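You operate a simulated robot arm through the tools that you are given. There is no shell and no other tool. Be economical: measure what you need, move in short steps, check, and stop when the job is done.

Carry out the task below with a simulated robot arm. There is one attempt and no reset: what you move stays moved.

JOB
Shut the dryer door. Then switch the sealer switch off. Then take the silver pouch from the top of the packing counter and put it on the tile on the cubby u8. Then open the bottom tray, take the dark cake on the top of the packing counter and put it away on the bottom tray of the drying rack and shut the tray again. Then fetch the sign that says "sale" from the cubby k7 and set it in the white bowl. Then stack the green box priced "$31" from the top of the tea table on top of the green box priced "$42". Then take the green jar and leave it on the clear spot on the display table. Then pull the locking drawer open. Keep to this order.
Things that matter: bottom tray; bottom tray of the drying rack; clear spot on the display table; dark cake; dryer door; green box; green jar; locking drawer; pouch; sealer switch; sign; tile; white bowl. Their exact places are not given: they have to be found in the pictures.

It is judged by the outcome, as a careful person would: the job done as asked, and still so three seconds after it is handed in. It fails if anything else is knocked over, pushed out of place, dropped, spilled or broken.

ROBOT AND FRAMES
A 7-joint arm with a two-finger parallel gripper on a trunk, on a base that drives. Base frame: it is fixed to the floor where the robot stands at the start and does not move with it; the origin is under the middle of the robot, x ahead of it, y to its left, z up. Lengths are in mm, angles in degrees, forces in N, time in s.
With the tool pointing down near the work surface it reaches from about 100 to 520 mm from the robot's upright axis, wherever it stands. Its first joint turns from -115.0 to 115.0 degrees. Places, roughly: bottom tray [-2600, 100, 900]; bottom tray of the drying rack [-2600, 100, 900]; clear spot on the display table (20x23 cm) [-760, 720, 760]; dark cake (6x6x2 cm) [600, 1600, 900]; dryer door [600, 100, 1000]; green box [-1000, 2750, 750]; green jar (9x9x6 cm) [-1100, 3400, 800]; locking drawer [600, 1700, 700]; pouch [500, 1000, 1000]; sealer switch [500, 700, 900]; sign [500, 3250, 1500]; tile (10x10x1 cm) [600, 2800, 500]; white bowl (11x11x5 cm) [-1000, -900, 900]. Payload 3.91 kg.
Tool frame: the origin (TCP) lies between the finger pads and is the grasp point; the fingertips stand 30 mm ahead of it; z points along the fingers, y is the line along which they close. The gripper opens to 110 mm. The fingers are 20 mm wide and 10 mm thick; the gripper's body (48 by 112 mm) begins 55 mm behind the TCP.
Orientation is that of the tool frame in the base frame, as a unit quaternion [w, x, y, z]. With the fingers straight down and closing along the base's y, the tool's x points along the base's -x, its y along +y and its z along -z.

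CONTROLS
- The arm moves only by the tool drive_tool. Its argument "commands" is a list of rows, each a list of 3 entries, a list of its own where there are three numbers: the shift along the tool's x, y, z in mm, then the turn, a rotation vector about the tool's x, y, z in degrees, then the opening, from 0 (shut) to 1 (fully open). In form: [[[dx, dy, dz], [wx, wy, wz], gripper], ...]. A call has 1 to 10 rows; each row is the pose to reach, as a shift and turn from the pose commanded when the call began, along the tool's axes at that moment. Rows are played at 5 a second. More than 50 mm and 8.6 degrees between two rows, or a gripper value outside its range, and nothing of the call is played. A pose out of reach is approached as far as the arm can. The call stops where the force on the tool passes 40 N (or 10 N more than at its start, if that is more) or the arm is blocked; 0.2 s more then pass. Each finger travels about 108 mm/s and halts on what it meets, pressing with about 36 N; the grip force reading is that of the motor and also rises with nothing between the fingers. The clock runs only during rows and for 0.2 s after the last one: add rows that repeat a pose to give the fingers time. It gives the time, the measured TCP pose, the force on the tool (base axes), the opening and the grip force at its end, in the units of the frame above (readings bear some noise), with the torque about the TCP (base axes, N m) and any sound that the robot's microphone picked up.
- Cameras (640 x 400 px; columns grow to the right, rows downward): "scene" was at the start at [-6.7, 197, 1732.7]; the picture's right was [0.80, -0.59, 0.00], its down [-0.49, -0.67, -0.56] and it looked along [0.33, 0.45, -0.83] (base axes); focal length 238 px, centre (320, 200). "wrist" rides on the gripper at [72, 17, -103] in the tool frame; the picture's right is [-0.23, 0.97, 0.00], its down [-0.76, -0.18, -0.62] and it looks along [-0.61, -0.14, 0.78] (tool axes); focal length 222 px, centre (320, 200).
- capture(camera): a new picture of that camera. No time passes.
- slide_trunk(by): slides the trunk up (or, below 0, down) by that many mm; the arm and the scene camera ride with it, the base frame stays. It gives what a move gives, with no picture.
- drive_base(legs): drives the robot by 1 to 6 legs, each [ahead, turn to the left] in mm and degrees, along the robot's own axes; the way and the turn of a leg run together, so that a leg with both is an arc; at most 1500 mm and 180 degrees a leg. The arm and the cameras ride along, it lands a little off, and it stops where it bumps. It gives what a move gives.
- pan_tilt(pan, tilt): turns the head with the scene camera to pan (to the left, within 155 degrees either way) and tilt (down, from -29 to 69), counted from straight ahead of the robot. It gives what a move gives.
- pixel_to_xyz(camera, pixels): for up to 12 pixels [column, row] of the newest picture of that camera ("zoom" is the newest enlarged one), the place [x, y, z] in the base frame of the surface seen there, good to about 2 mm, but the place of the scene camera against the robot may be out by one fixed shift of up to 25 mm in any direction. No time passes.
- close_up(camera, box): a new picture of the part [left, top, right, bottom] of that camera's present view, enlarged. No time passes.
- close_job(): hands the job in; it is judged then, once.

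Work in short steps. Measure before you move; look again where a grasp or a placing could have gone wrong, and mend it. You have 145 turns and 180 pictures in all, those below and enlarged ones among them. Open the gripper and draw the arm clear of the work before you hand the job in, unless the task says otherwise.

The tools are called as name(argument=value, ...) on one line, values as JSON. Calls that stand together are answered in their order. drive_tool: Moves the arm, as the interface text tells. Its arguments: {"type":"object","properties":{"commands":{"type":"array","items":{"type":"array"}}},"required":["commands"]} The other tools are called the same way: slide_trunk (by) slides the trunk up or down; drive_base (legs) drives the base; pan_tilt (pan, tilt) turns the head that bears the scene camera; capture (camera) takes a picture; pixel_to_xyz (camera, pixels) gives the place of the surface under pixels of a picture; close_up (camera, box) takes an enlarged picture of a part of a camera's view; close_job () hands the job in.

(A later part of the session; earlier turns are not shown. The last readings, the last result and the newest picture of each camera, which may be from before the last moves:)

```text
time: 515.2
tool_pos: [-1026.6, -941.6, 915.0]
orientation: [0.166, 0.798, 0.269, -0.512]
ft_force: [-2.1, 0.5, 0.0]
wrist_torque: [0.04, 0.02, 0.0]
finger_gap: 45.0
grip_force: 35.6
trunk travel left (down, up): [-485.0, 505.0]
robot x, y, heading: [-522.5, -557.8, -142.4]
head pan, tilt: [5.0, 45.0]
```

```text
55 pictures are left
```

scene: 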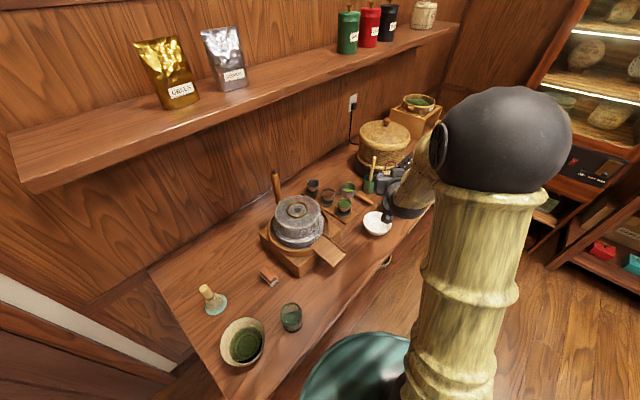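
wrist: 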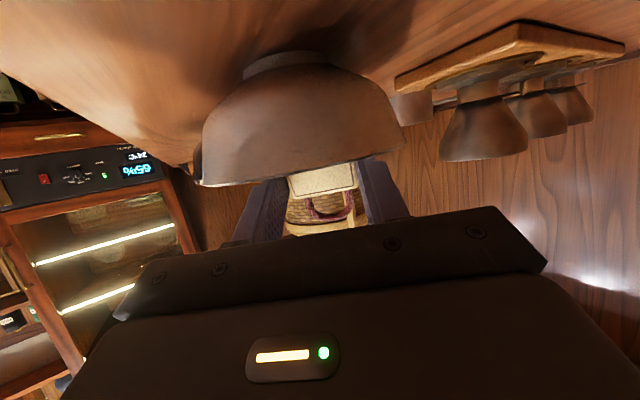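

The sign's lower part is inside the bowl. Open slightly, then rise.

drive_tool(commands=[[[0, 0, 0], [0, 0, 0], 0.45], [[0, 0, 0], [0, 0, 0], 0.52], [[0, 0, 0], [0, 0, 0], 0.52]])

capture(camera="wrist")

```text
time: 516.0
tool_pos: [-1024.5, -941.5, 914.9]
orientation: [0.166, 0.798, 0.27, -0.512]
ft_force: [0.4, 0.3, 0.5]
wrist_torque: [0.01, -0.02, -0.04]
finger_gap: 57.1
grip_force: 0.1
trunk travel left (down, up): [-485.0, 505.0]
robot x, y, heading: [-522.5, -557.7, -142.2]
head pan, tilt: [5.0, 45.0]
```

```text
54 pictures are left
```

wrist: 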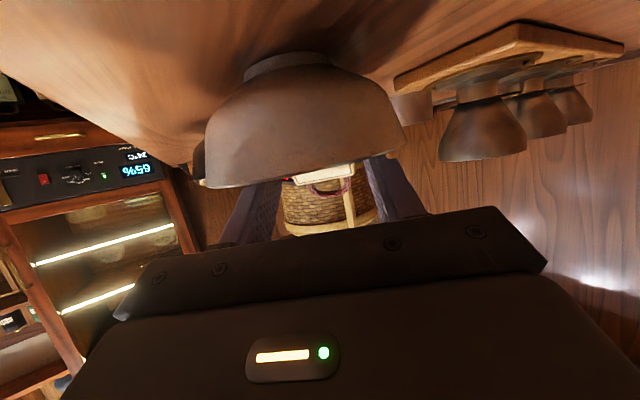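

Sign dropped into the bowl and leans away. I retreat backward/up with the arm (back first along the tool axis, which rises) and look.

drive_tool(commands=[[[0, 0, -25], [0, 0, 0], 0.52], [[0, 0, -50], [0, 0, 0], 0.52]])

slide_trunk(by=150)

capture(camera="wrist")

```text
time: 516.6
tool_pos: [-988.5, -914.6, 935.7]
orientation: [0.166, 0.798, 0.269, -0.513]
ft_force: [0.1, 0.3, 1.2]
wrist_torque: [0.01, 0.01, 0.0]
finger_gap: 57.3
grip_force: 0.0
trunk travel left (down, up): [-485.0, 505.0]
robot x, y, heading: [-525.6, -560.9, -142.4]
head pan, tilt: [5.0, 45.0]
```

```text
time: 518.4
tool_pos: [-988.0, -914.6, 1085.5]
orientation: [0.166, 0.798, 0.269, -0.512]
ft_force: [0.0, -0.4, -0.6]
wrist_torque: [0.01, 0.03, -0.01]
finger_gap: 57.3
grip_force: 0.1
trunk travel left (down, up): [-635.0, 355.0]
robot x, y, heading: [-522.6, -557.8, -142.1]
head pan, tilt: [5.0, 45.0]
```

```text
53 pictures are left
```

wrist: 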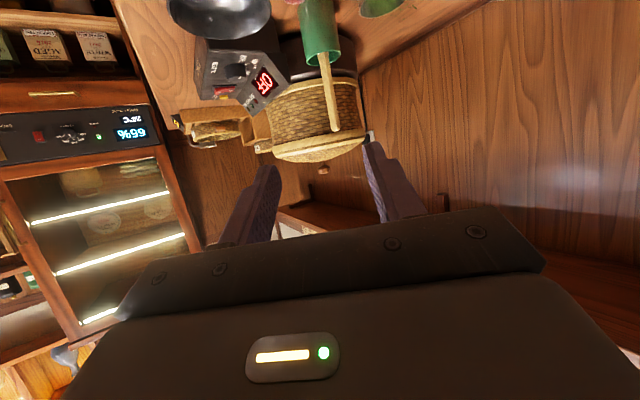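

Back away and look at the bowl.

drive_base(legs=[[-250, 0]])

close_up(camera="wrist", box=[200, 0, 440, 180])

pan_tilt(pan=12, tilt=40)

capture(camera="scene")

```text
time: 520.4
tool_pos: [-792.6, -762.6, 1086.3]
orientation: [0.166, 0.799, 0.269, -0.512]
ft_force: [0.6, -0.8, 0.1]
wrist_torque: [-0.02, 0.01, 0.01]
finger_gap: 57.3
grip_force: 0.1
trunk travel left (down, up): [-635.0, 355.0]
robot x, y, heading: [-327.7, -402.4, -142.6]
head pan, tilt: [5.0, 45.0]
```

```text
2.22 times, centred on (320, 90) of wrist
```

zoom: 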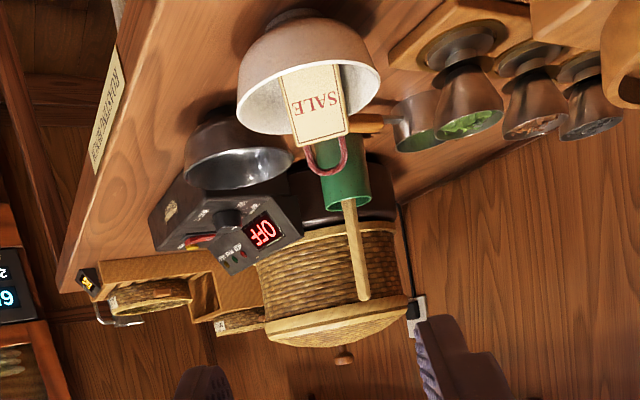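

```text
time: 521.1
tool_pos: [-792.5, -762.0, 1086.4]
orientation: [0.165, 0.799, 0.268, -0.512]
ft_force: [-0.3, 0.3, 0.1]
wrist_torque: [0.0, 0.0, 0.01]
finger_gap: 57.0
grip_force: 0.0
trunk travel left (down, up): [-635.0, 355.0]
robot x, y, heading: [-325.4, -407.2, -142.4]
head pan, tilt: [12.0, 40.0]
```

```text
51 pictures are left
```

scene: 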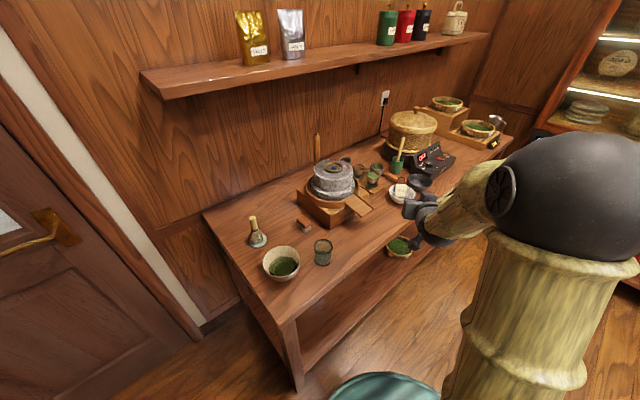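

The sign stands in the bowl. Next: the green boxes on the tea table. I raise, set the tool down, and drive there in one go.

slide_trunk(by=150)

drive_tool(commands=[[[0, 0, -10], [0, 8.2, 0], 0.8], [[0, 0, -30], [0, 16.4, 0], 0.8], [[0, 0, -50], [0, 24.6, 0], 0.8], [[0, 0, -70], [0, 32.8, 0], 0.8], [[0, 0, -90], [0, 41, 0], 0.8], [[0, 0, -110], [0, 49.2, 0], 0.8], [[0, 0, -130], [0, 57.4, 0], 0.8], [[0, 0, -150], [0, 65, 0], 0.8]])

drive_base(legs=[[0, 115], [0, 114], [1100, 0], [1010, 0], [0, 19.4]])

drive_base(legs=[[1100, 0], [0, 74]])

pan_tilt(pan=-25, tilt=45)

capture(camera="scene")

capture(camera="wrist")

```text
time: 522.9
tool_pos: [-794.0, -761.9, 1236.3]
orientation: [0.166, 0.799, 0.269, -0.512]
ft_force: [0.0, 0.8, -1.1]
wrist_torque: [-0.01, 0.02, 0.01]
finger_gap: 57.2
grip_force: 0.1
trunk travel left (down, up): [-785.0, 205.0]
robot x, y, heading: [-323.4, -402.4, -142.4]
head pan, tilt: [12.0, 40.0]
```

```text
time: 524.6
tool_pos: [-684.4, -681.1, 1298.0]
orientation: [-0.006, 0.949, 0.314, -0.002]
ft_force: [-0.1, 0.2, -0.2]
wrist_torque: [-0.02, 0.02, 0.01]
finger_gap: 88.2
grip_force: 0.1
trunk travel left (down, up): [-785.0, 205.0]
robot x, y, heading: [-325.4, -403.6, -142.6]
head pan, tilt: [12.0, 40.0]
```

```text
time: 536.3
tool_pos: [7.6, -99.2, 1297.4]
orientation: [0.003, -0.356, 0.935, -0.005]
ft_force: [0.8, 0.6, -0.5]
wrist_torque: [0.03, 0.0, 0.01]
finger_gap: 88.2
grip_force: 0.0
trunk travel left (down, up): [-785.0, 205.0]
robot x, y, heading: [-321.6, -408.1, 42.6]
head pan, tilt: [12.0, 40.0]
stopped in leg 2: the robot was blocked; the commanded pose is now the measured one
```

```text
time: 540.8
tool_pos: [538.0, 379.5, 1298.9]
orientation: [0.002, -0.351, 0.937, -0.005]
ft_force: [-0.6, 0.4, -0.3]
wrist_torque: [0.0, -0.02, 0.03]
finger_gap: 88.0
grip_force: 0.1
trunk travel left (down, up): [-785.0, 205.0]
robot x, y, heading: [207.0, 75.7, 41.3]
head pan, tilt: [12.0, 40.0]
stopped in leg 1: the robot was blocked; the commanded pose is now the measured one
```

```text
time: 541.8
tool_pos: [538.6, 379.4, 1298.6]
orientation: [0.002, -0.353, 0.936, -0.005]
ft_force: [0.2, -0.2, 0.6]
wrist_torque: [0.0, 0.02, -0.01]
finger_gap: 88.2
grip_force: 0.1
trunk travel left (down, up): [-785.0, 205.0]
robot x, y, heading: [200.0, 79.4, 41.5]
head pan, tilt: [-25.0, 45.0]
```

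```text
50 pictures are left
```

scene: 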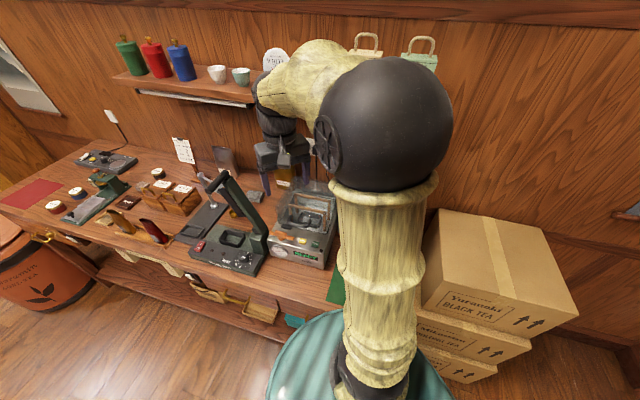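

```text
49 pictures are left
```

wrist: 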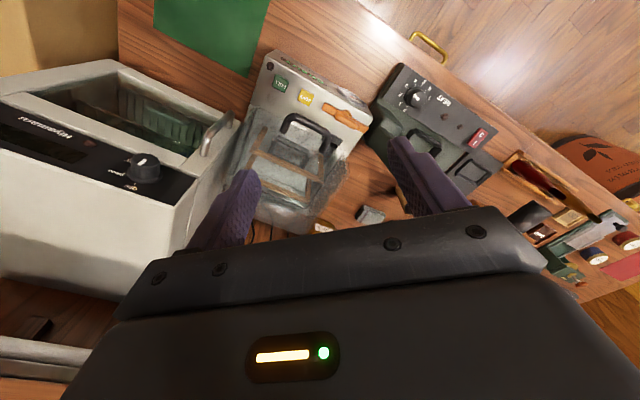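

Rear bumped and the second drive ran to the counter; nothing seems disturbed. I back away and take the route again.

drive_base(legs=[[-300, 0], [0, 54], [920, 0], [910, 0], [0, 10.5]])

pan_tilt(pan=40, tilt=35)

capture(camera="scene")

```text
time: 558.8
tool_pos: [-328.5, 2115.2, 1296.7]
orientation: [-0.006, 0.798, -0.602, 0.003]
ft_force: [0.2, -0.2, -0.2]
wrist_torque: [0.01, 0.0, 0.0]
finger_gap: 88.2
grip_force: 0.0
trunk travel left (down, up): [-785.0, 205.0]
robot x, y, heading: [-197.7, 1682.1, 106.7]
head pan, tilt: [-25.0, 45.0]
```

```text
time: 560.1
tool_pos: [-328.8, 2116.9, 1298.9]
orientation: [-0.005, 0.798, -0.603, 0.003]
ft_force: [-0.9, -0.4, 0.6]
wrist_torque: [-0.02, -0.01, 0.01]
finger_gap: 88.1
grip_force: 0.0
trunk travel left (down, up): [-785.0, 205.0]
robot x, y, heading: [-198.6, 1683.0, 106.6]
head pan, tilt: [40.0, 35.0]
```

```text
48 pictures are left
```

scene: 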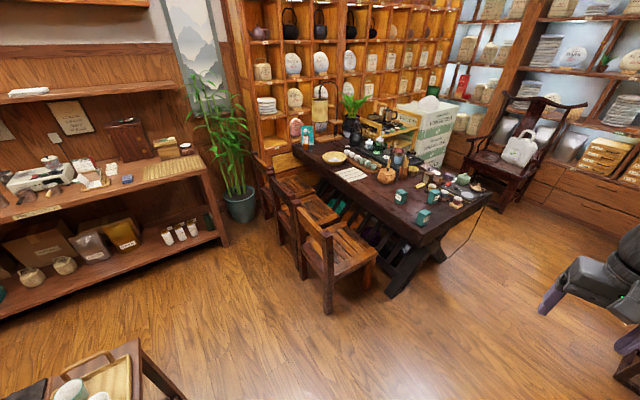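

Continue to the table's east side and look at the boxes.

drive_base(legs=[[1100, 0], [0, 73.4]])

pan_tilt(pan=-25, tilt=45)

capture(camera="scene")

capture(camera="wrist")

```text
time: 571.2
tool_pos: [-958.8, 2729.9, 1299.0]
orientation: [-0.006, 1.0, -0.009, 0.0]
ft_force: [1.0, -0.2, 0.3]
wrist_torque: [-0.03, 0.0, -0.01]
finger_gap: 87.8
grip_force: 0.0
trunk travel left (down, up): [-785.0, 205.0]
robot x, y, heading: [-507.6, 2728.9, 179.7]
head pan, tilt: [40.0, 35.0]
```

```text
time: 572.5
tool_pos: [-958.4, 2729.6, 1298.4]
orientation: [-0.006, 1.0, -0.008, 0.0]
ft_force: [0.0, -0.9, 0.9]
wrist_torque: [0.0, 0.0, 0.03]
finger_gap: 88.1
grip_force: 0.1
trunk travel left (down, up): [-785.0, 205.0]
robot x, y, heading: [-506.8, 2725.8, 179.5]
head pan, tilt: [-25.0, 45.0]
```

```text
47 pictures are left
```

scene: 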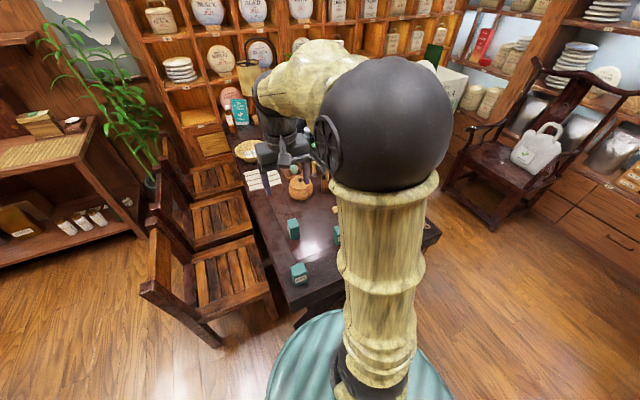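

```text
46 pictures are left
```

wrist: 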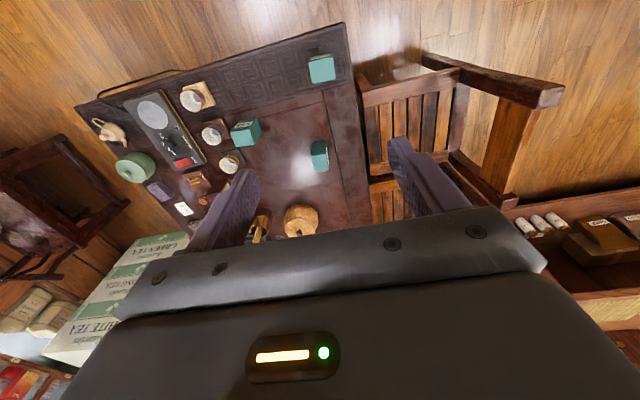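

Three teal boxes (wrist px 321,68; 245,131; 319,156), and the green jar (135,167). Read prices via scene zoom and measure in the wrist view.

close_up(camera="scene", box=[270, 205, 350, 295])

pixel_to_xyz(camera="wrist", pixels=[[311, 62], [331, 60], [313, 78], [334, 74], [237, 125], [256, 122], [240, 142], [314, 147], [326, 146], [316, 166], [135, 167], [290, 100]])

close_up(camera="wrist", box=[220, 40, 350, 190])

close_up(camera="wrist", box=[90, 90, 250, 230])

```text
4.44 times, centred on (310, 250) of scene
```

zoom: 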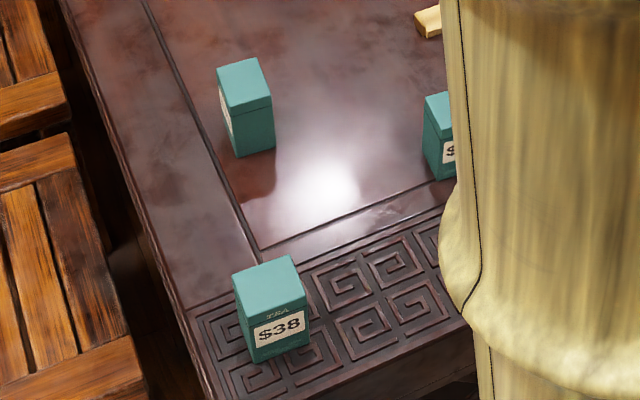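

```text
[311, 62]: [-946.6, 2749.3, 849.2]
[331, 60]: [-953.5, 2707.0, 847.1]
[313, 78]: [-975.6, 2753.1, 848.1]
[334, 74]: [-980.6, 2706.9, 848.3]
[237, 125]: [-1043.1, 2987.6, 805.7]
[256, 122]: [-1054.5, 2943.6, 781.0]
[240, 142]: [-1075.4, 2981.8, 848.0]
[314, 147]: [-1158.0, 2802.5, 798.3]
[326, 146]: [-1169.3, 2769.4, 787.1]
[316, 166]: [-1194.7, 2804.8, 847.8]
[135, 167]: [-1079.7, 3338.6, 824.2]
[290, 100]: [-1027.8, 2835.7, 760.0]
```

```text
2.67 times, centred on (285, 115) of wrist
```

zoom: 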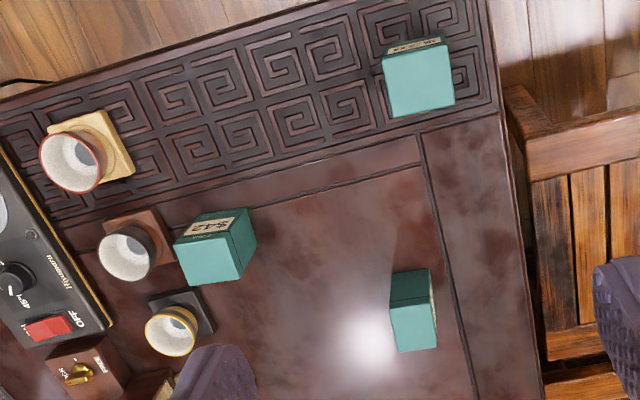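

```text
2.86 times, centred on (170, 160) of wrist
```

zoom: 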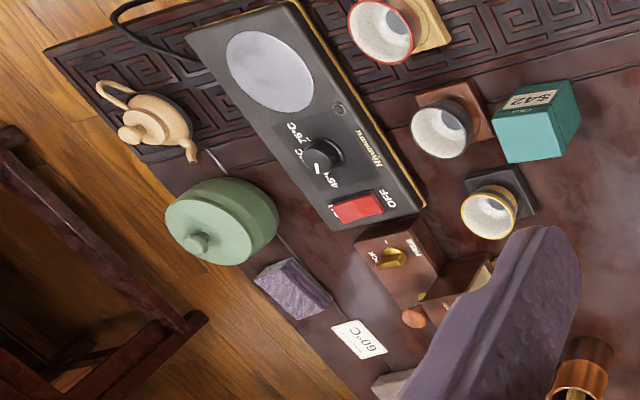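

$38 is the near one, $42 the one by the cups, so the third (319,156) should be $31. I measure the tops of both and the jar.

pixel_to_xyz(camera="wrist", pixels=[[314, 158], [327, 156], [327, 169], [316, 170], [320, 163], [234, 134], [250, 130], [253, 143], [237, 145], [243, 139]])

close_up(camera="wrist", box=[295, 130, 345, 180])

```text
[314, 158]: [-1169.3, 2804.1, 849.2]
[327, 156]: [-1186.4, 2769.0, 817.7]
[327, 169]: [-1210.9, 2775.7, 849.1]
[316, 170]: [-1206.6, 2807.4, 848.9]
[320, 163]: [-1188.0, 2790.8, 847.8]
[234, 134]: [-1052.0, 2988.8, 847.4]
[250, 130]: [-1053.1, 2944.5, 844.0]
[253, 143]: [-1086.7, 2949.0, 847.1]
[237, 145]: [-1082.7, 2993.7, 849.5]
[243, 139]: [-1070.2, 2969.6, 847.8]
```

```text
8.00 times, centred on (320, 155) of wrist
```

zoom: 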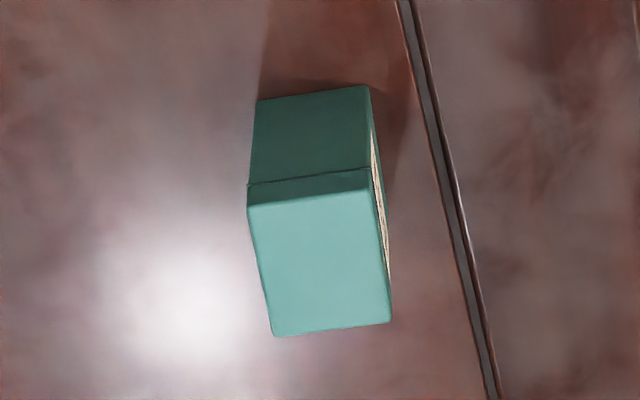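

$31 box top centre (-1188,2791,848), $42 top centre (-1068,2970,848). I move closer, lower the trunk for reach, and go above the $31 box.

drive_base(legs=[[120, 0]])

slide_trunk(by=-235)

drive_tool(commands=[[[-36, -20, 34], [0, 0, 1.3], 0.75], [[-73, -41, 68], [0, 0, 2.6], 0.75], [[-109, -61, 103], [0, 0, 4], 0.75]])

capture(camera="wrist")

```text
time: 573.9
tool_pos: [-1080.7, 2731.0, 1298.1]
orientation: [-0.006, 1.0, -0.009, 0.001]
ft_force: [0.1, 0.4, 0.0]
wrist_torque: [0.02, -0.06, -0.02]
finger_gap: 87.8
grip_force: 0.0
trunk travel left (down, up): [-785.0, 205.0]
robot x, y, heading: [-627.2, 2730.8, 179.5]
head pan, tilt: [-25.0, 45.0]
```

```text
time: 576.4
tool_pos: [-1078.9, 2730.1, 1062.7]
orientation: [-0.007, 1.0, -0.008, 0.0]
ft_force: [-0.6, 0.4, 0.1]
wrist_torque: [-0.02, 0.01, 0.02]
finger_gap: 87.9
grip_force: 0.1
trunk travel left (down, up): [-550.0, 440.0]
robot x, y, heading: [-628.0, 2729.7, 179.7]
head pan, tilt: [-25.0, 45.0]
```

```text
refused: row 1 steps farther than a row can; nothing moved
```

```text
41 pictures are left
```

wrist: 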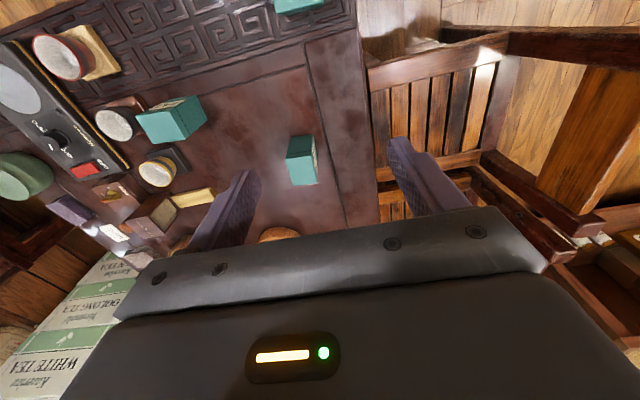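

Smaller rows; also a zoom on its label.

close_up(camera="wrist", box=[275, 125, 335, 195])

drive_tool(commands=[[[-27, -15, 26], [0, 0, 1], 0.75], [[-55, -30, 52], [0, 0, 2], 0.75], [[-82, -46, 77], [0, 0, 3], 0.75], [[-109, -61, 103], [0, 0, 4], 0.75], [[-109, -61, 130], [0, 0, 4], 0.75]])

capture(camera="wrist")

```text
5.71 times, centred on (305, 160) of wrist
```

zoom: 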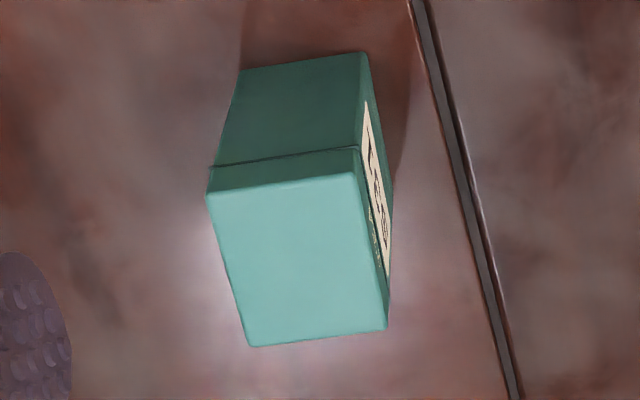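

```text
time: 577.5
tool_pos: [-1188.2, 2794.6, 935.2]
orientation: [-0.006, 0.999, -0.043, -0.001]
ft_force: [-0.2, 0.0, 0.5]
wrist_torque: [0.01, 0.01, 0.02]
finger_gap: 82.2
grip_force: 0.2
trunk travel left (down, up): [-550.0, 440.0]
robot x, y, heading: [-624.0, 2727.2, 179.6]
head pan, tilt: [-25.0, 45.0]
```

```text
39 pictures are left
```

wrist: 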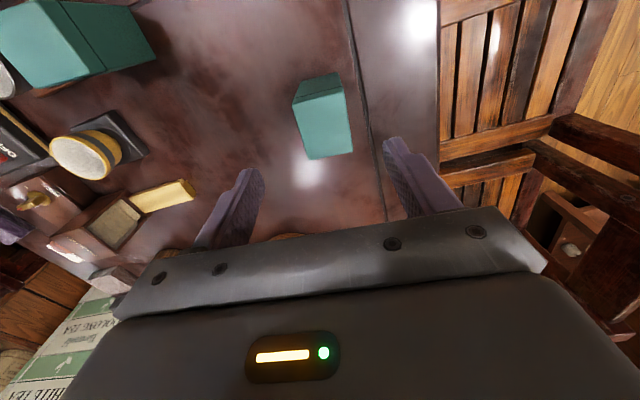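

Above the box. Descend 112, grip, lift.

drive_tool(commands=[[[0, 3.6, 45], [0, 0, 0], 0.75], [[0, 3.6, 90], [0, 0, 0], 0.75], [[0, 3.6, 112], [0, 0, 0], 0.75], [[0, 3.6, 112], [0, 0, 0], 0.5], [[0, 3.6, 112], [0, 0, 0], 0.3], [[0, 3.6, 112], [0, 0, 0], 0.3], [[0, 3.6, 80], [0, 0, 0], 0.3], [[0, 3.6, 35], [0, 0, 0], 0.3], [[0, 3.6, -10], [0, 0, 0], 0.3], [[0, 3.6, -30], [0, 0, 0], 0.3]])

capture(camera="wrist")

```text
time: 579.8
tool_pos: [-1189.4, 2789.8, 964.7]
orientation: [-0.007, 0.999, -0.045, -0.001]
ft_force: [-0.2, -0.7, -0.2]
wrist_torque: [0.0, 0.0, 0.0]
finger_gap: 43.5
grip_force: 36.0
trunk travel left (down, up): [-550.0, 440.0]
robot x, y, heading: [-623.9, 2731.2, 179.4]
head pan, tilt: [-25.0, 45.0]
```

```text
38 pictures are left
```

wrist: 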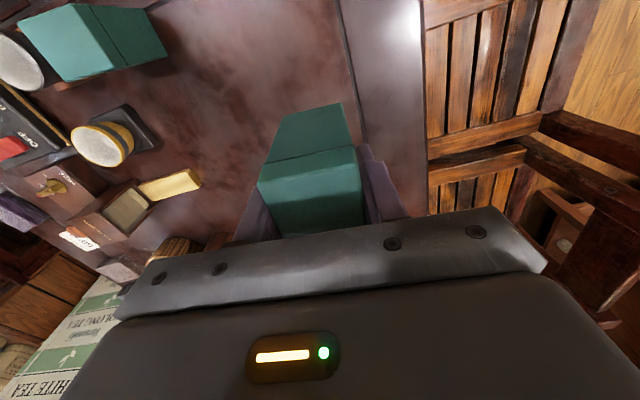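

Held. Move over the $42 box and lower to just at contact.

drive_tool(commands=[[[20.6, -38, 0], [0, 0, 0.6], 0.3], [[41.2, -76, 0], [0, 0, 1.2], 0.3], [[61.9, -114, 0], [0, 0, 1.8], 0.3], [[82.5, -152, 0], [0, 0, 2.4], 0.3], [[103.1, -190.2, 0], [0, 0, 3], 0.3], [[103.1, -190.2, 20], [0, 0, 3], 0.3], [[103.1, -190.2, 40], [0, 0, 3], 0.3], [[103.1, -190.2, 50], [0, 0, 3], 0.3]])

drive_tool(commands=[[[0, 0, 2], [0, 0, 0], 0.3], [[0, 0, 3.5], [0, 0, 0], 0.3]])

capture(camera="wrist")

```text
time: 581.5
tool_pos: [-1068.5, 2971.5, 914.9]
orientation: [-0.006, 0.998, -0.07, -0.001]
ft_force: [1.2, 0.8, -0.9]
wrist_torque: [-0.01, 0.02, -0.02]
finger_gap: 43.5
grip_force: 36.2
trunk travel left (down, up): [-550.0, 440.0]
robot x, y, heading: [-627.4, 2728.2, 179.9]
head pan, tilt: [-25.0, 45.0]
```

```text
time: 582.1
tool_pos: [-1068.0, 2972.1, 912.0]
orientation: [-0.006, 0.998, -0.069, 0.0]
ft_force: [-0.4, 0.6, -0.7]
wrist_torque: [0.0, 0.01, 0.02]
finger_gap: 43.6
grip_force: 36.2
trunk travel left (down, up): [-550.0, 440.0]
robot x, y, heading: [-629.0, 2729.5, 179.7]
head pan, tilt: [-25.0, 45.0]
```

```text
37 pictures are left
```

wrist: 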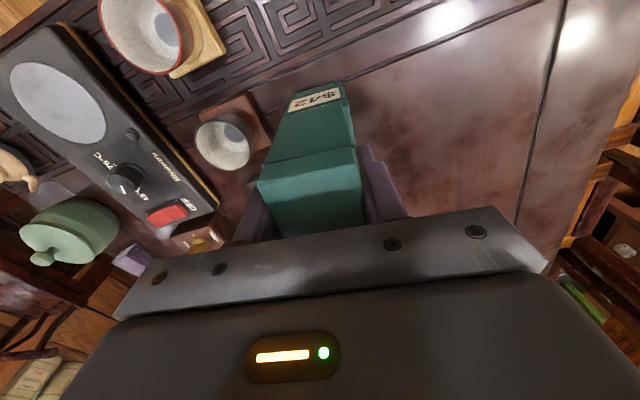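

Aligned with the $42 box. I release, rise, and drive over so that the tool comes above the green jar.

drive_tool(commands=[[[0, 0, 1.5], [0, 0, 0], 0.3], [[0, 0, 1.5], [0, 0, 0], 0.45], [[0, 0, 1.5], [0, 0, 0], 0.6], [[0, 0, 1.5], [0, 0, 0], 0.6], [[0, 0, -40], [0, 0, 0], 0.6], [[0, 0, -85], [0, 0, 0], 0.7], [[0, 0, -130], [0, 0, 0], 0.8], [[0, 0, -175], [0, 0, 0], 0.9], [[0, 0, -200], [0, 0, 0], 1.0]])

capture(camera="wrist")

drive_base(legs=[[-150, 0], [0, -90], [367, 0], [0, 90], [162, 0]])

capture(camera="wrist")

```text
time: 584.1
tool_pos: [-1068.5, 2969.1, 1113.8]
orientation: [-0.006, 0.998, -0.07, -0.001]
ft_force: [-0.7, -0.5, 0.2]
wrist_torque: [-0.01, -0.01, -0.01]
finger_gap: 110.4
grip_force: 0.1
trunk travel left (down, up): [-550.0, 440.0]
robot x, y, heading: [-627.8, 2729.3, 179.4]
head pan, tilt: [-25.0, 45.0]
```

```text
36 pictures are left
```

wrist: 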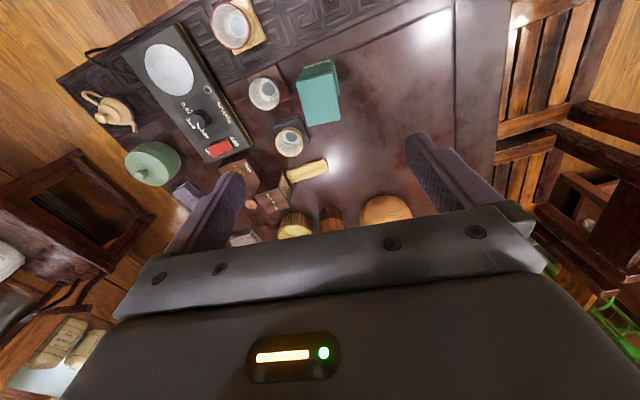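

```text
time: 600.2
tool_pos: [-1072.5, 3346.0, 1113.1]
orientation: [-0.005, 0.997, -0.077, 0.0]
ft_force: [-0.4, 0.3, 0.2]
wrist_torque: [-0.01, 0.03, -0.03]
finger_gap: 110.0
grip_force: 0.0
trunk travel left (down, up): [-550.0, 440.0]
robot x, y, heading: [-634.3, 3100.6, 178.3]
head pan, tilt: [-25.0, 45.0]
```

```text
35 pictures are left
```

wrist: 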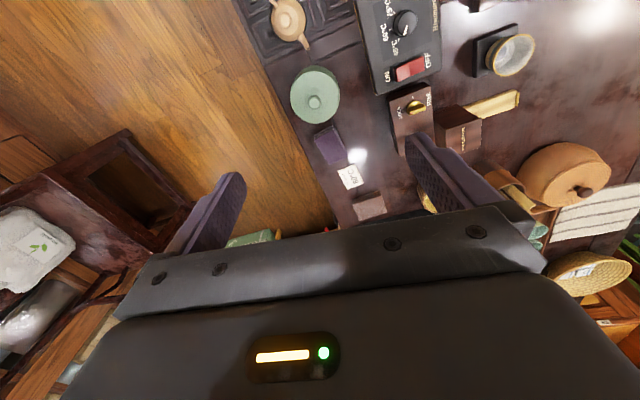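

The stack stands. Measure the jar's rim and its neighbours.

pixel_to_xyz(camera="wrist", pixels=[[315, 101], [293, 95], [338, 90], [312, 68], [316, 120], [325, 130], [343, 140], [372, 70], [360, 60], [290, 40], [280, 110]])

close_up(camera="wrist", box=[250, 40, 410, 170])

```text
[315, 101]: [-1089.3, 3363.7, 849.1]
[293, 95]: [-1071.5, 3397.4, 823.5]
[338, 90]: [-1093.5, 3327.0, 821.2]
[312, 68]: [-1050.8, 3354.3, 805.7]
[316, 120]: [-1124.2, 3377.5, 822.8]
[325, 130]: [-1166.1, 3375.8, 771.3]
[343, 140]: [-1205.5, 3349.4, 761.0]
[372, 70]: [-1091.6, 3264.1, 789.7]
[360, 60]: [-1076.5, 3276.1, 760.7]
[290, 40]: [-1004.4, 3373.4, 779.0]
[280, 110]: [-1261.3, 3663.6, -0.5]
```

```text
3.08 times, centred on (330, 105) of wrist
```

zoom: 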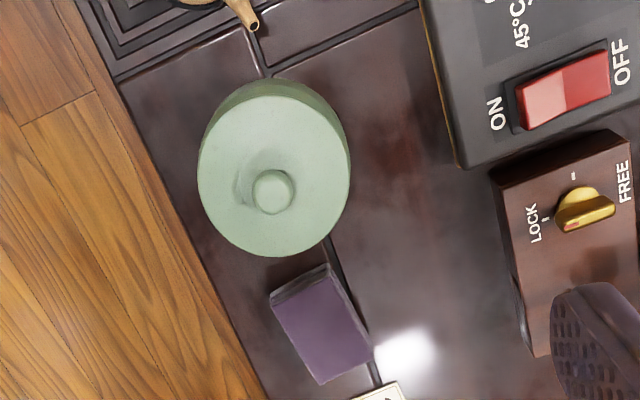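

Jar centre ≈(-1086,3362), lid z 822, knob top 849. Descend to TCP z 800, grip and lift.

drive_tool(commands=[[[-15.3, -13.8, 40], [0, 0, 0], 1.0], [[-15.3, -13.8, 89], [0, 0, 0], 1.0], [[-15.3, -13.8, 138], [0, 0, 0], 1.0], [[-15.3, -13.8, 187], [0, 0, 0], 1.0], [[-15.3, -13.8, 236], [0, 0, 0], 1.0], [[-15.3, -13.8, 280], [0, 0, 0], 1.0], [[-15.3, -13.8, 313], [0, 0, 0], 1.0], [[-15.3, -13.8, 313], [0, 0, 0], 0.8], [[-15.3, -13.8, 313], [0, 0, 0], 0.6], [[-15.3, -13.8, 313], [0, 0, 0], 0.6]])

capture(camera="wrist")

drive_tool(commands=[[[0, 0, -20], [0, 0, 0], 0.6], [[0, 0, -60], [0, 0, 0], 0.6], [[0, 0, -105], [0, 0, 0], 0.6], [[0, 0, -150], [0, 0, 0], 0.6], [[0, 0, -195], [0, 0, 0], 0.6], [[0, 0, -240], [0, 0, 0], 0.6], [[0, 0, -285], [0, 0, 0], 0.6], [[0, 0, -320], [0, 0, 0], 0.6]])

capture(camera="wrist")

```text
time: 602.4
tool_pos: [-1086.1, 3367.6, 799.8]
orientation: [-0.006, 0.997, -0.077, -0.001]
ft_force: [1.4, 0.4, 0.5]
wrist_torque: [0.05, 0.01, -0.02]
finger_gap: 81.1
grip_force: 36.2
trunk travel left (down, up): [-550.0, 440.0]
robot x, y, heading: [-639.0, 3099.9, 178.7]
head pan, tilt: [-25.0, 45.0]
heard: snap
```

```text
33 pictures are left
```

wrist: 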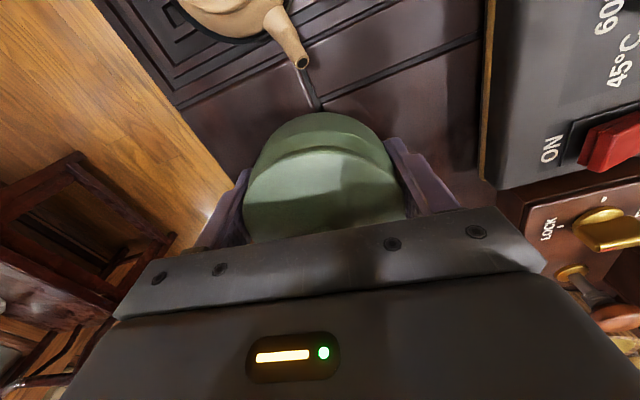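

```text
time: 604.2
tool_pos: [-1084.4, 3361.4, 1120.9]
orientation: [-0.006, 0.997, -0.076, -0.001]
ft_force: [-0.3, -0.5, -3.8]
wrist_torque: [-0.02, -0.04, 0.03]
finger_gap: 80.8
grip_force: 36.2
trunk travel left (down, up): [-550.0, 440.0]
robot x, y, heading: [-634.9, 3100.0, 178.8]
head pan, tilt: [-25.0, 45.0]
```

```text
32 pictures are left
```

wrist: 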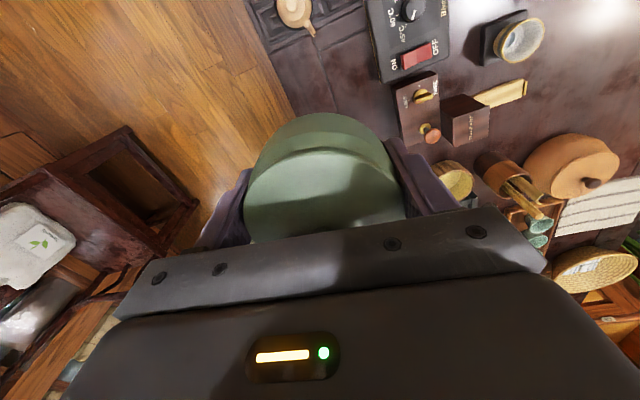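

Jar held (gap 81). A "snap" was heard but the jar looks whole. I drive to the display table.

drive_base(legs=[[-150, 0], [0, 96], [1200, 0], [1190, 0], [0, -94.7]])

pan_tilt(pan=10, tilt=50)

capture(camera="scene")

capture(camera="wrist")

```text
time: 626.5
tool_pos: [-619.0, 300.8, 1120.4]
orientation: [0.006, 0.792, 0.611, -0.001]
ft_force: [5.9, -0.5, -0.7]
wrist_torque: [0.05, 0.12, 0.03]
finger_gap: 80.2
grip_force: 36.1
trunk travel left (down, up): [-550.0, 440.0]
robot x, y, heading: [-313.1, 724.6, -98.7]
head pan, tilt: [-25.0, 45.0]
stopped in leg 5: the force on the tool passed its limit at 53 N (the readings are from after the stop); the commanded pose is now the measured one
```

```text
time: 627.5
tool_pos: [-618.3, 302.2, 1120.3]
orientation: [0.007, 0.792, 0.61, -0.002]
ft_force: [12.1, -2.2, -3.3]
wrist_torque: [-0.01, -0.09, 0.06]
finger_gap: 79.8
grip_force: 35.5
trunk travel left (down, up): [-550.0, 440.0]
robot x, y, heading: [-315.4, 725.6, -98.7]
head pan, tilt: [10.0, 50.0]
```

```text
31 pictures are left
```

scene: 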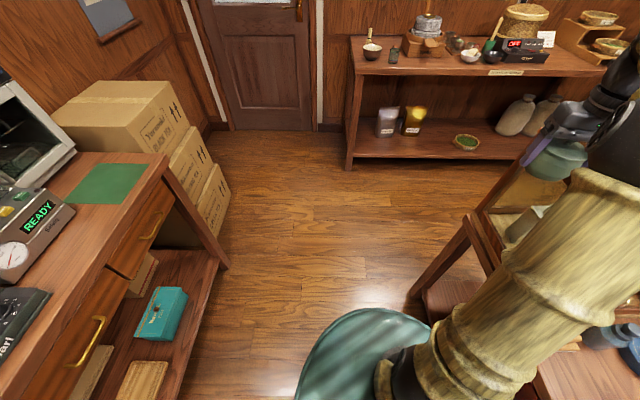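

```text
30 pictures are left
```

wrist: 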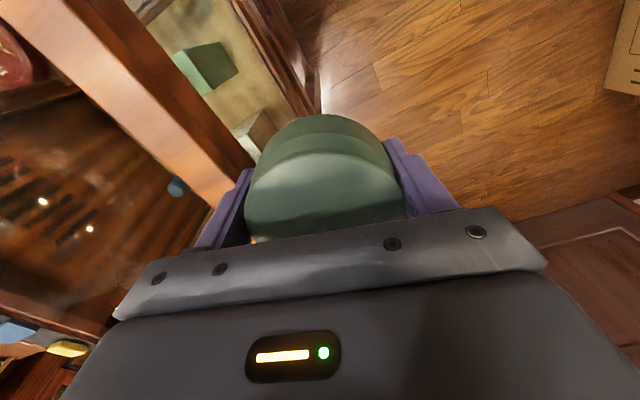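

The jar touched the glass case at z≈1100. I ease off, raise the trunk by 300, and swing on over to heading −150° so the tool comes over the display table.

drive_base(legs=[[0, 8]])

slide_trunk(by=300)

drive_base(legs=[[0, -58]])

pan_tilt(pan=-35, tilt=50)

capture(camera="scene")

capture(camera="wrist")

```text
time: 628.7
tool_pos: [-560.4, 263.4, 1120.5]
orientation: [0.006, 0.748, 0.663, -0.001]
ft_force: [-0.1, 0.1, -3.3]
wrist_torque: [0.03, -0.02, 0.03]
finger_gap: 79.9
grip_force: 35.5
trunk travel left (down, up): [-550.0, 440.0]
robot x, y, heading: [-309.5, 726.4, -90.7]
head pan, tilt: [10.0, 50.0]
```

```text
time: 631.7
tool_pos: [-558.9, 264.8, 1419.4]
orientation: [0.007, 0.748, 0.664, -0.001]
ft_force: [0.0, 0.4, -4.1]
wrist_torque: [0.02, -0.01, 0.01]
finger_gap: 79.8
grip_force: 35.8
trunk travel left (down, up): [-850.0, 140.0]
robot x, y, heading: [-309.9, 723.7, -91.0]
head pan, tilt: [10.0, 50.0]
```

```text
time: 635.8
tool_pos: [-833.8, 689.1, 1420.6]
orientation: [0.006, 0.976, 0.216, -0.004]
ft_force: [0.2, -0.6, -3.9]
wrist_torque: [0.0, -0.05, 0.01]
finger_gap: 80.1
grip_force: 36.1
trunk travel left (down, up): [-850.0, 140.0]
robot x, y, heading: [-315.3, 718.1, -148.7]
head pan, tilt: [10.0, 50.0]
```

```text
time: 636.9
tool_pos: [-833.9, 688.3, 1420.3]
orientation: [0.005, 0.976, 0.217, -0.004]
ft_force: [-0.1, 0.2, -4.1]
wrist_torque: [-0.01, -0.03, 0.0]
finger_gap: 79.9
grip_force: 36.0
trunk travel left (down, up): [-850.0, 140.0]
robot x, y, heading: [-314.0, 723.6, -148.9]
head pan, tilt: [-35.0, 50.0]
```

```text
29 pictures are left
```

scene: 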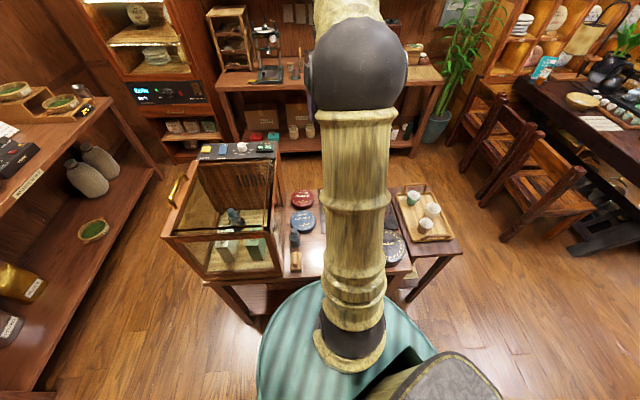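

```text
28 pictures are left
```

wrist: 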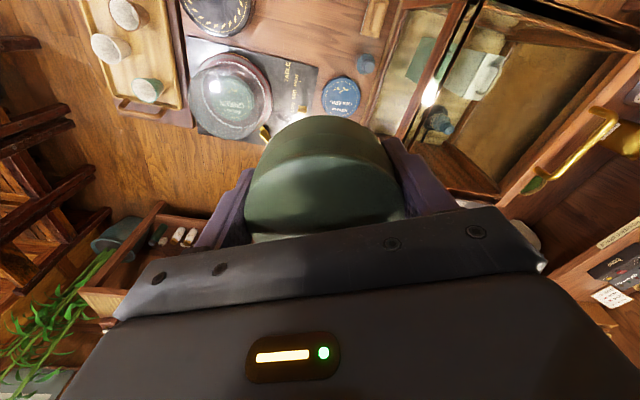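

Find the clear area on the table: measure around wrist px (310,35).

pixel_to_xyz(camera="wrist", pixels=[[310, 30], [250, 15], [340, 80], [365, 55], [285, 60], [380, 10], [320, 65], [265, 100], [362, 30], [300, 5], [375, 30], [340, 45]])

close_up(camera="wrist", box=[180, 0, 440, 130])

close_up(camera="scene", box=[250, 170, 470, 310])

```text
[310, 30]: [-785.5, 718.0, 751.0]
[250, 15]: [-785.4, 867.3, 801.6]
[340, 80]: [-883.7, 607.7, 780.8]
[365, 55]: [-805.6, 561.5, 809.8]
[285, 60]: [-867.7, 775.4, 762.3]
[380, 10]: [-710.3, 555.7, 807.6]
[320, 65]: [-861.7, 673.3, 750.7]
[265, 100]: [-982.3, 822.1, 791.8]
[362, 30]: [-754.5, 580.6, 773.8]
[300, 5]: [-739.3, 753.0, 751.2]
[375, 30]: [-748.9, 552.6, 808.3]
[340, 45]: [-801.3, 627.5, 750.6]
```

```text
2.46 times, centred on (310, 65) of wrist
```

zoom: 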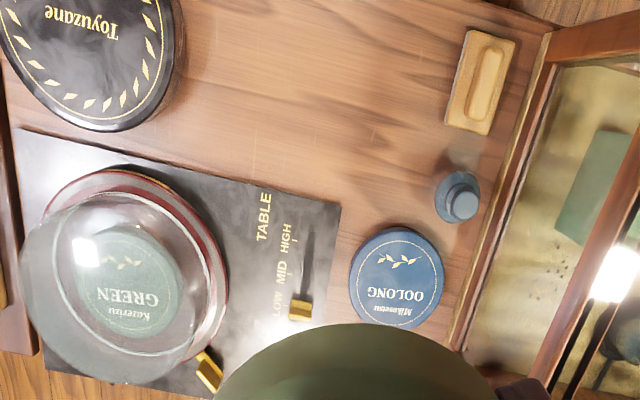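

```text
2.86 times, centred on (360, 240) of scene
```

zoom: 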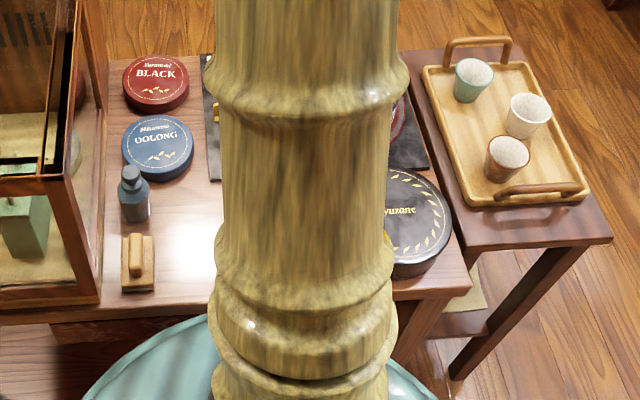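

Clear spot ≈(-765,715), z 751. I move over it, lower and release the jar.

drive_tool(commands=[[[37, 2.4, 0], [0, 0, 0], 0.6], [[73.9, 4.7, 0], [0, 0, 0], 0.6]])

slide_trunk(by=-300)

drive_tool(commands=[[[0, 0, 45], [0, 0, 0], 0.6], [[0, 0, 90], [0, 0, 0], 0.6], [[0, 0, 135], [0, 0, 0], 0.6], [[0, 0, 180], [0, 0, 0], 0.6], [[0, 0, 225], [0, 0, 0], 0.6], [[0, 0, 270], [0, 0, 0], 0.6], [[0, 0, 305], [0, 0, 0], 0.6], [[0, 0, 322], [0, 0, 0], 0.6]])

capture(camera="wrist")

```text
time: 637.5
tool_pos: [-764.5, 716.0, 1420.1]
orientation: [0.006, 0.976, 0.216, -0.005]
ft_force: [-0.2, 0.7, -2.9]
wrist_torque: [0.01, -0.02, 0.01]
finger_gap: 80.1
grip_force: 35.6
trunk travel left (down, up): [-850.0, 140.0]
robot x, y, heading: [-315.5, 724.5, -149.0]
head pan, tilt: [-35.0, 50.0]
```

```text
time: 640.5
tool_pos: [-766.8, 716.5, 1119.8]
orientation: [0.006, 0.976, 0.216, -0.004]
ft_force: [0.6, -0.9, -4.5]
wrist_torque: [0.01, -0.05, 0.02]
finger_gap: 80.0
grip_force: 36.1
trunk travel left (down, up): [-550.0, 440.0]
robot x, y, heading: [-316.3, 724.2, -149.0]
head pan, tilt: [-35.0, 50.0]
```

```text
time: 642.3
tool_pos: [-766.8, 711.6, 796.8]
orientation: [0.006, 0.976, 0.216, -0.004]
ft_force: [-0.9, 0.6, -3.4]
wrist_torque: [0.05, -0.04, -0.01]
finger_gap: 79.6
grip_force: 35.6
trunk travel left (down, up): [-550.0, 440.0]
robot x, y, heading: [-312.2, 721.5, -149.0]
head pan, tilt: [-35.0, 50.0]
```

```text
25 pictures are left
```

wrist: 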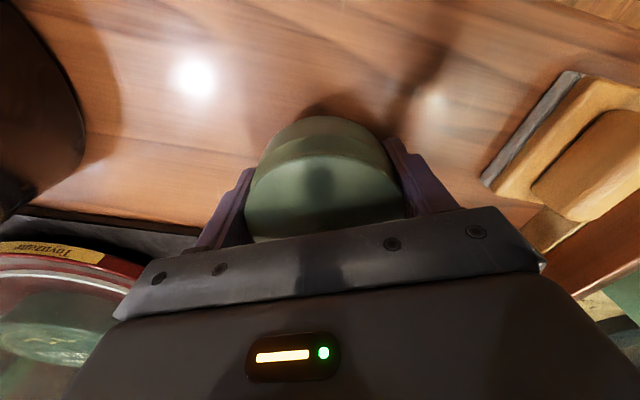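

Lower 5 mm, release, rise; then drive to the locking drawer and look.

drive_tool(commands=[[[0, 0, 4], [0, 0, 0], 0.6], [[0, 0, 5.5], [0, 0, 0], 0.6], [[0, 0, 5.5], [0, 0, 0], 0.8], [[0, 0, 5.5], [0, 0, 0], 1.0], [[0, 0, 5.5], [0, 0, 0], 1.0], [[0, 0, -30], [0, 0, 0], 1.0], [[0, 0, -75], [0, 0, 0], 1.0], [[0, 0, -120], [0, 0, 0], 1.0], [[0, 0, -165], [0, 0, 0], 1.0]])

slide_trunk(by=250)

capture(camera="wrist")

drive_base(legs=[[0, -121], [880, 0], [0, -90]])

pan_tilt(pan=5, tilt=45)

capture(camera="scene")

close_up(camera="scene", box=[240, 150, 440, 300])

```text
time: 644.3
tool_pos: [-766.9, 714.5, 965.4]
orientation: [0.007, 0.976, 0.217, -0.004]
ft_force: [0.2, -1.1, -0.7]
wrist_torque: [0.01, 0.05, -0.02]
finger_gap: 109.8
grip_force: 0.0
trunk travel left (down, up): [-550.0, 440.0]
robot x, y, heading: [-315.3, 725.6, -149.1]
head pan, tilt: [-35.0, 50.0]
```

```text
time: 646.9
tool_pos: [-765.9, 715.2, 1214.2]
orientation: [0.005, 0.976, 0.217, -0.005]
ft_force: [-0.6, -0.1, 0.0]
wrist_torque: [0.01, -0.02, 0.0]
finger_gap: 110.0
grip_force: 0.0
trunk travel left (down, up): [-800.0, 190.0]
robot x, y, heading: [-314.1, 723.7, -149.1]
head pan, tilt: [-35.0, 50.0]
```

```text
24 pictures are left
```

wrist: 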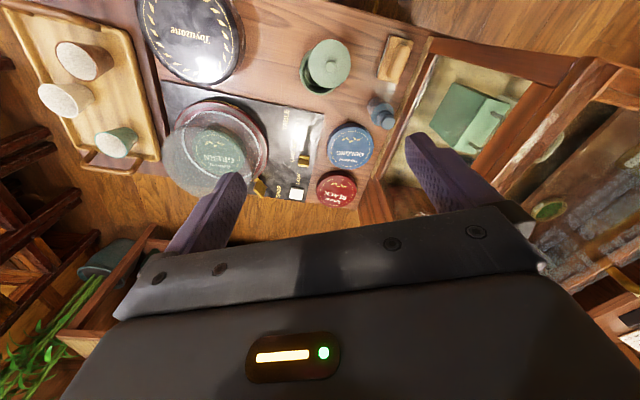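

```text
time: 665.2
tool_pos: [79.3, 1383.3, 1214.5]
orientation: [0.005, 0.057, 0.998, 0.004]
ft_force: [-0.2, 0.3, 0.2]
wrist_torque: [-0.02, -0.02, 0.03]
finger_gap: 110.0
grip_force: 0.0
trunk travel left (down, up): [-800.0, 190.0]
robot x, y, heading: [-311.1, 1612.8, -0.3]
head pan, tilt: [-35.0, 50.0]
```

```text
time: 666.3
tool_pos: [80.6, 1383.1, 1213.5]
orientation: [0.006, 0.056, 0.998, 0.004]
ft_force: [-0.2, 0.4, 0.6]
wrist_torque: [-0.01, -0.03, -0.03]
finger_gap: 110.0
grip_force: 0.0
trunk travel left (down, up): [-800.0, 190.0]
robot x, y, heading: [-309.2, 1611.4, -0.5]
head pan, tilt: [5.0, 45.0]
```

```text
23 pictures are left
```

scene: 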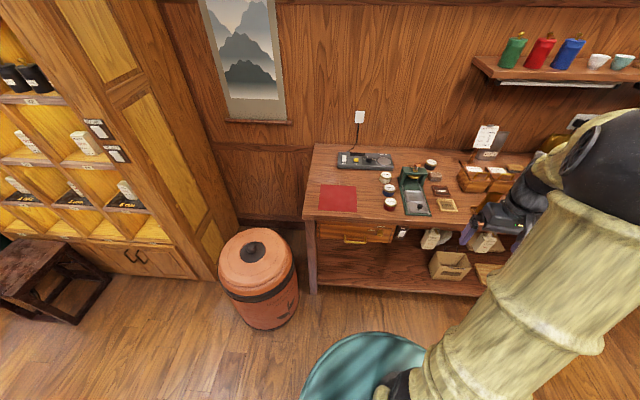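

```text
2.67 times, centred on (340, 225) of scene
```

zoom: 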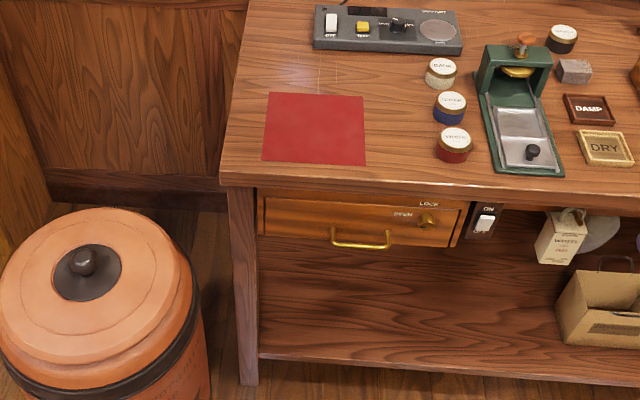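

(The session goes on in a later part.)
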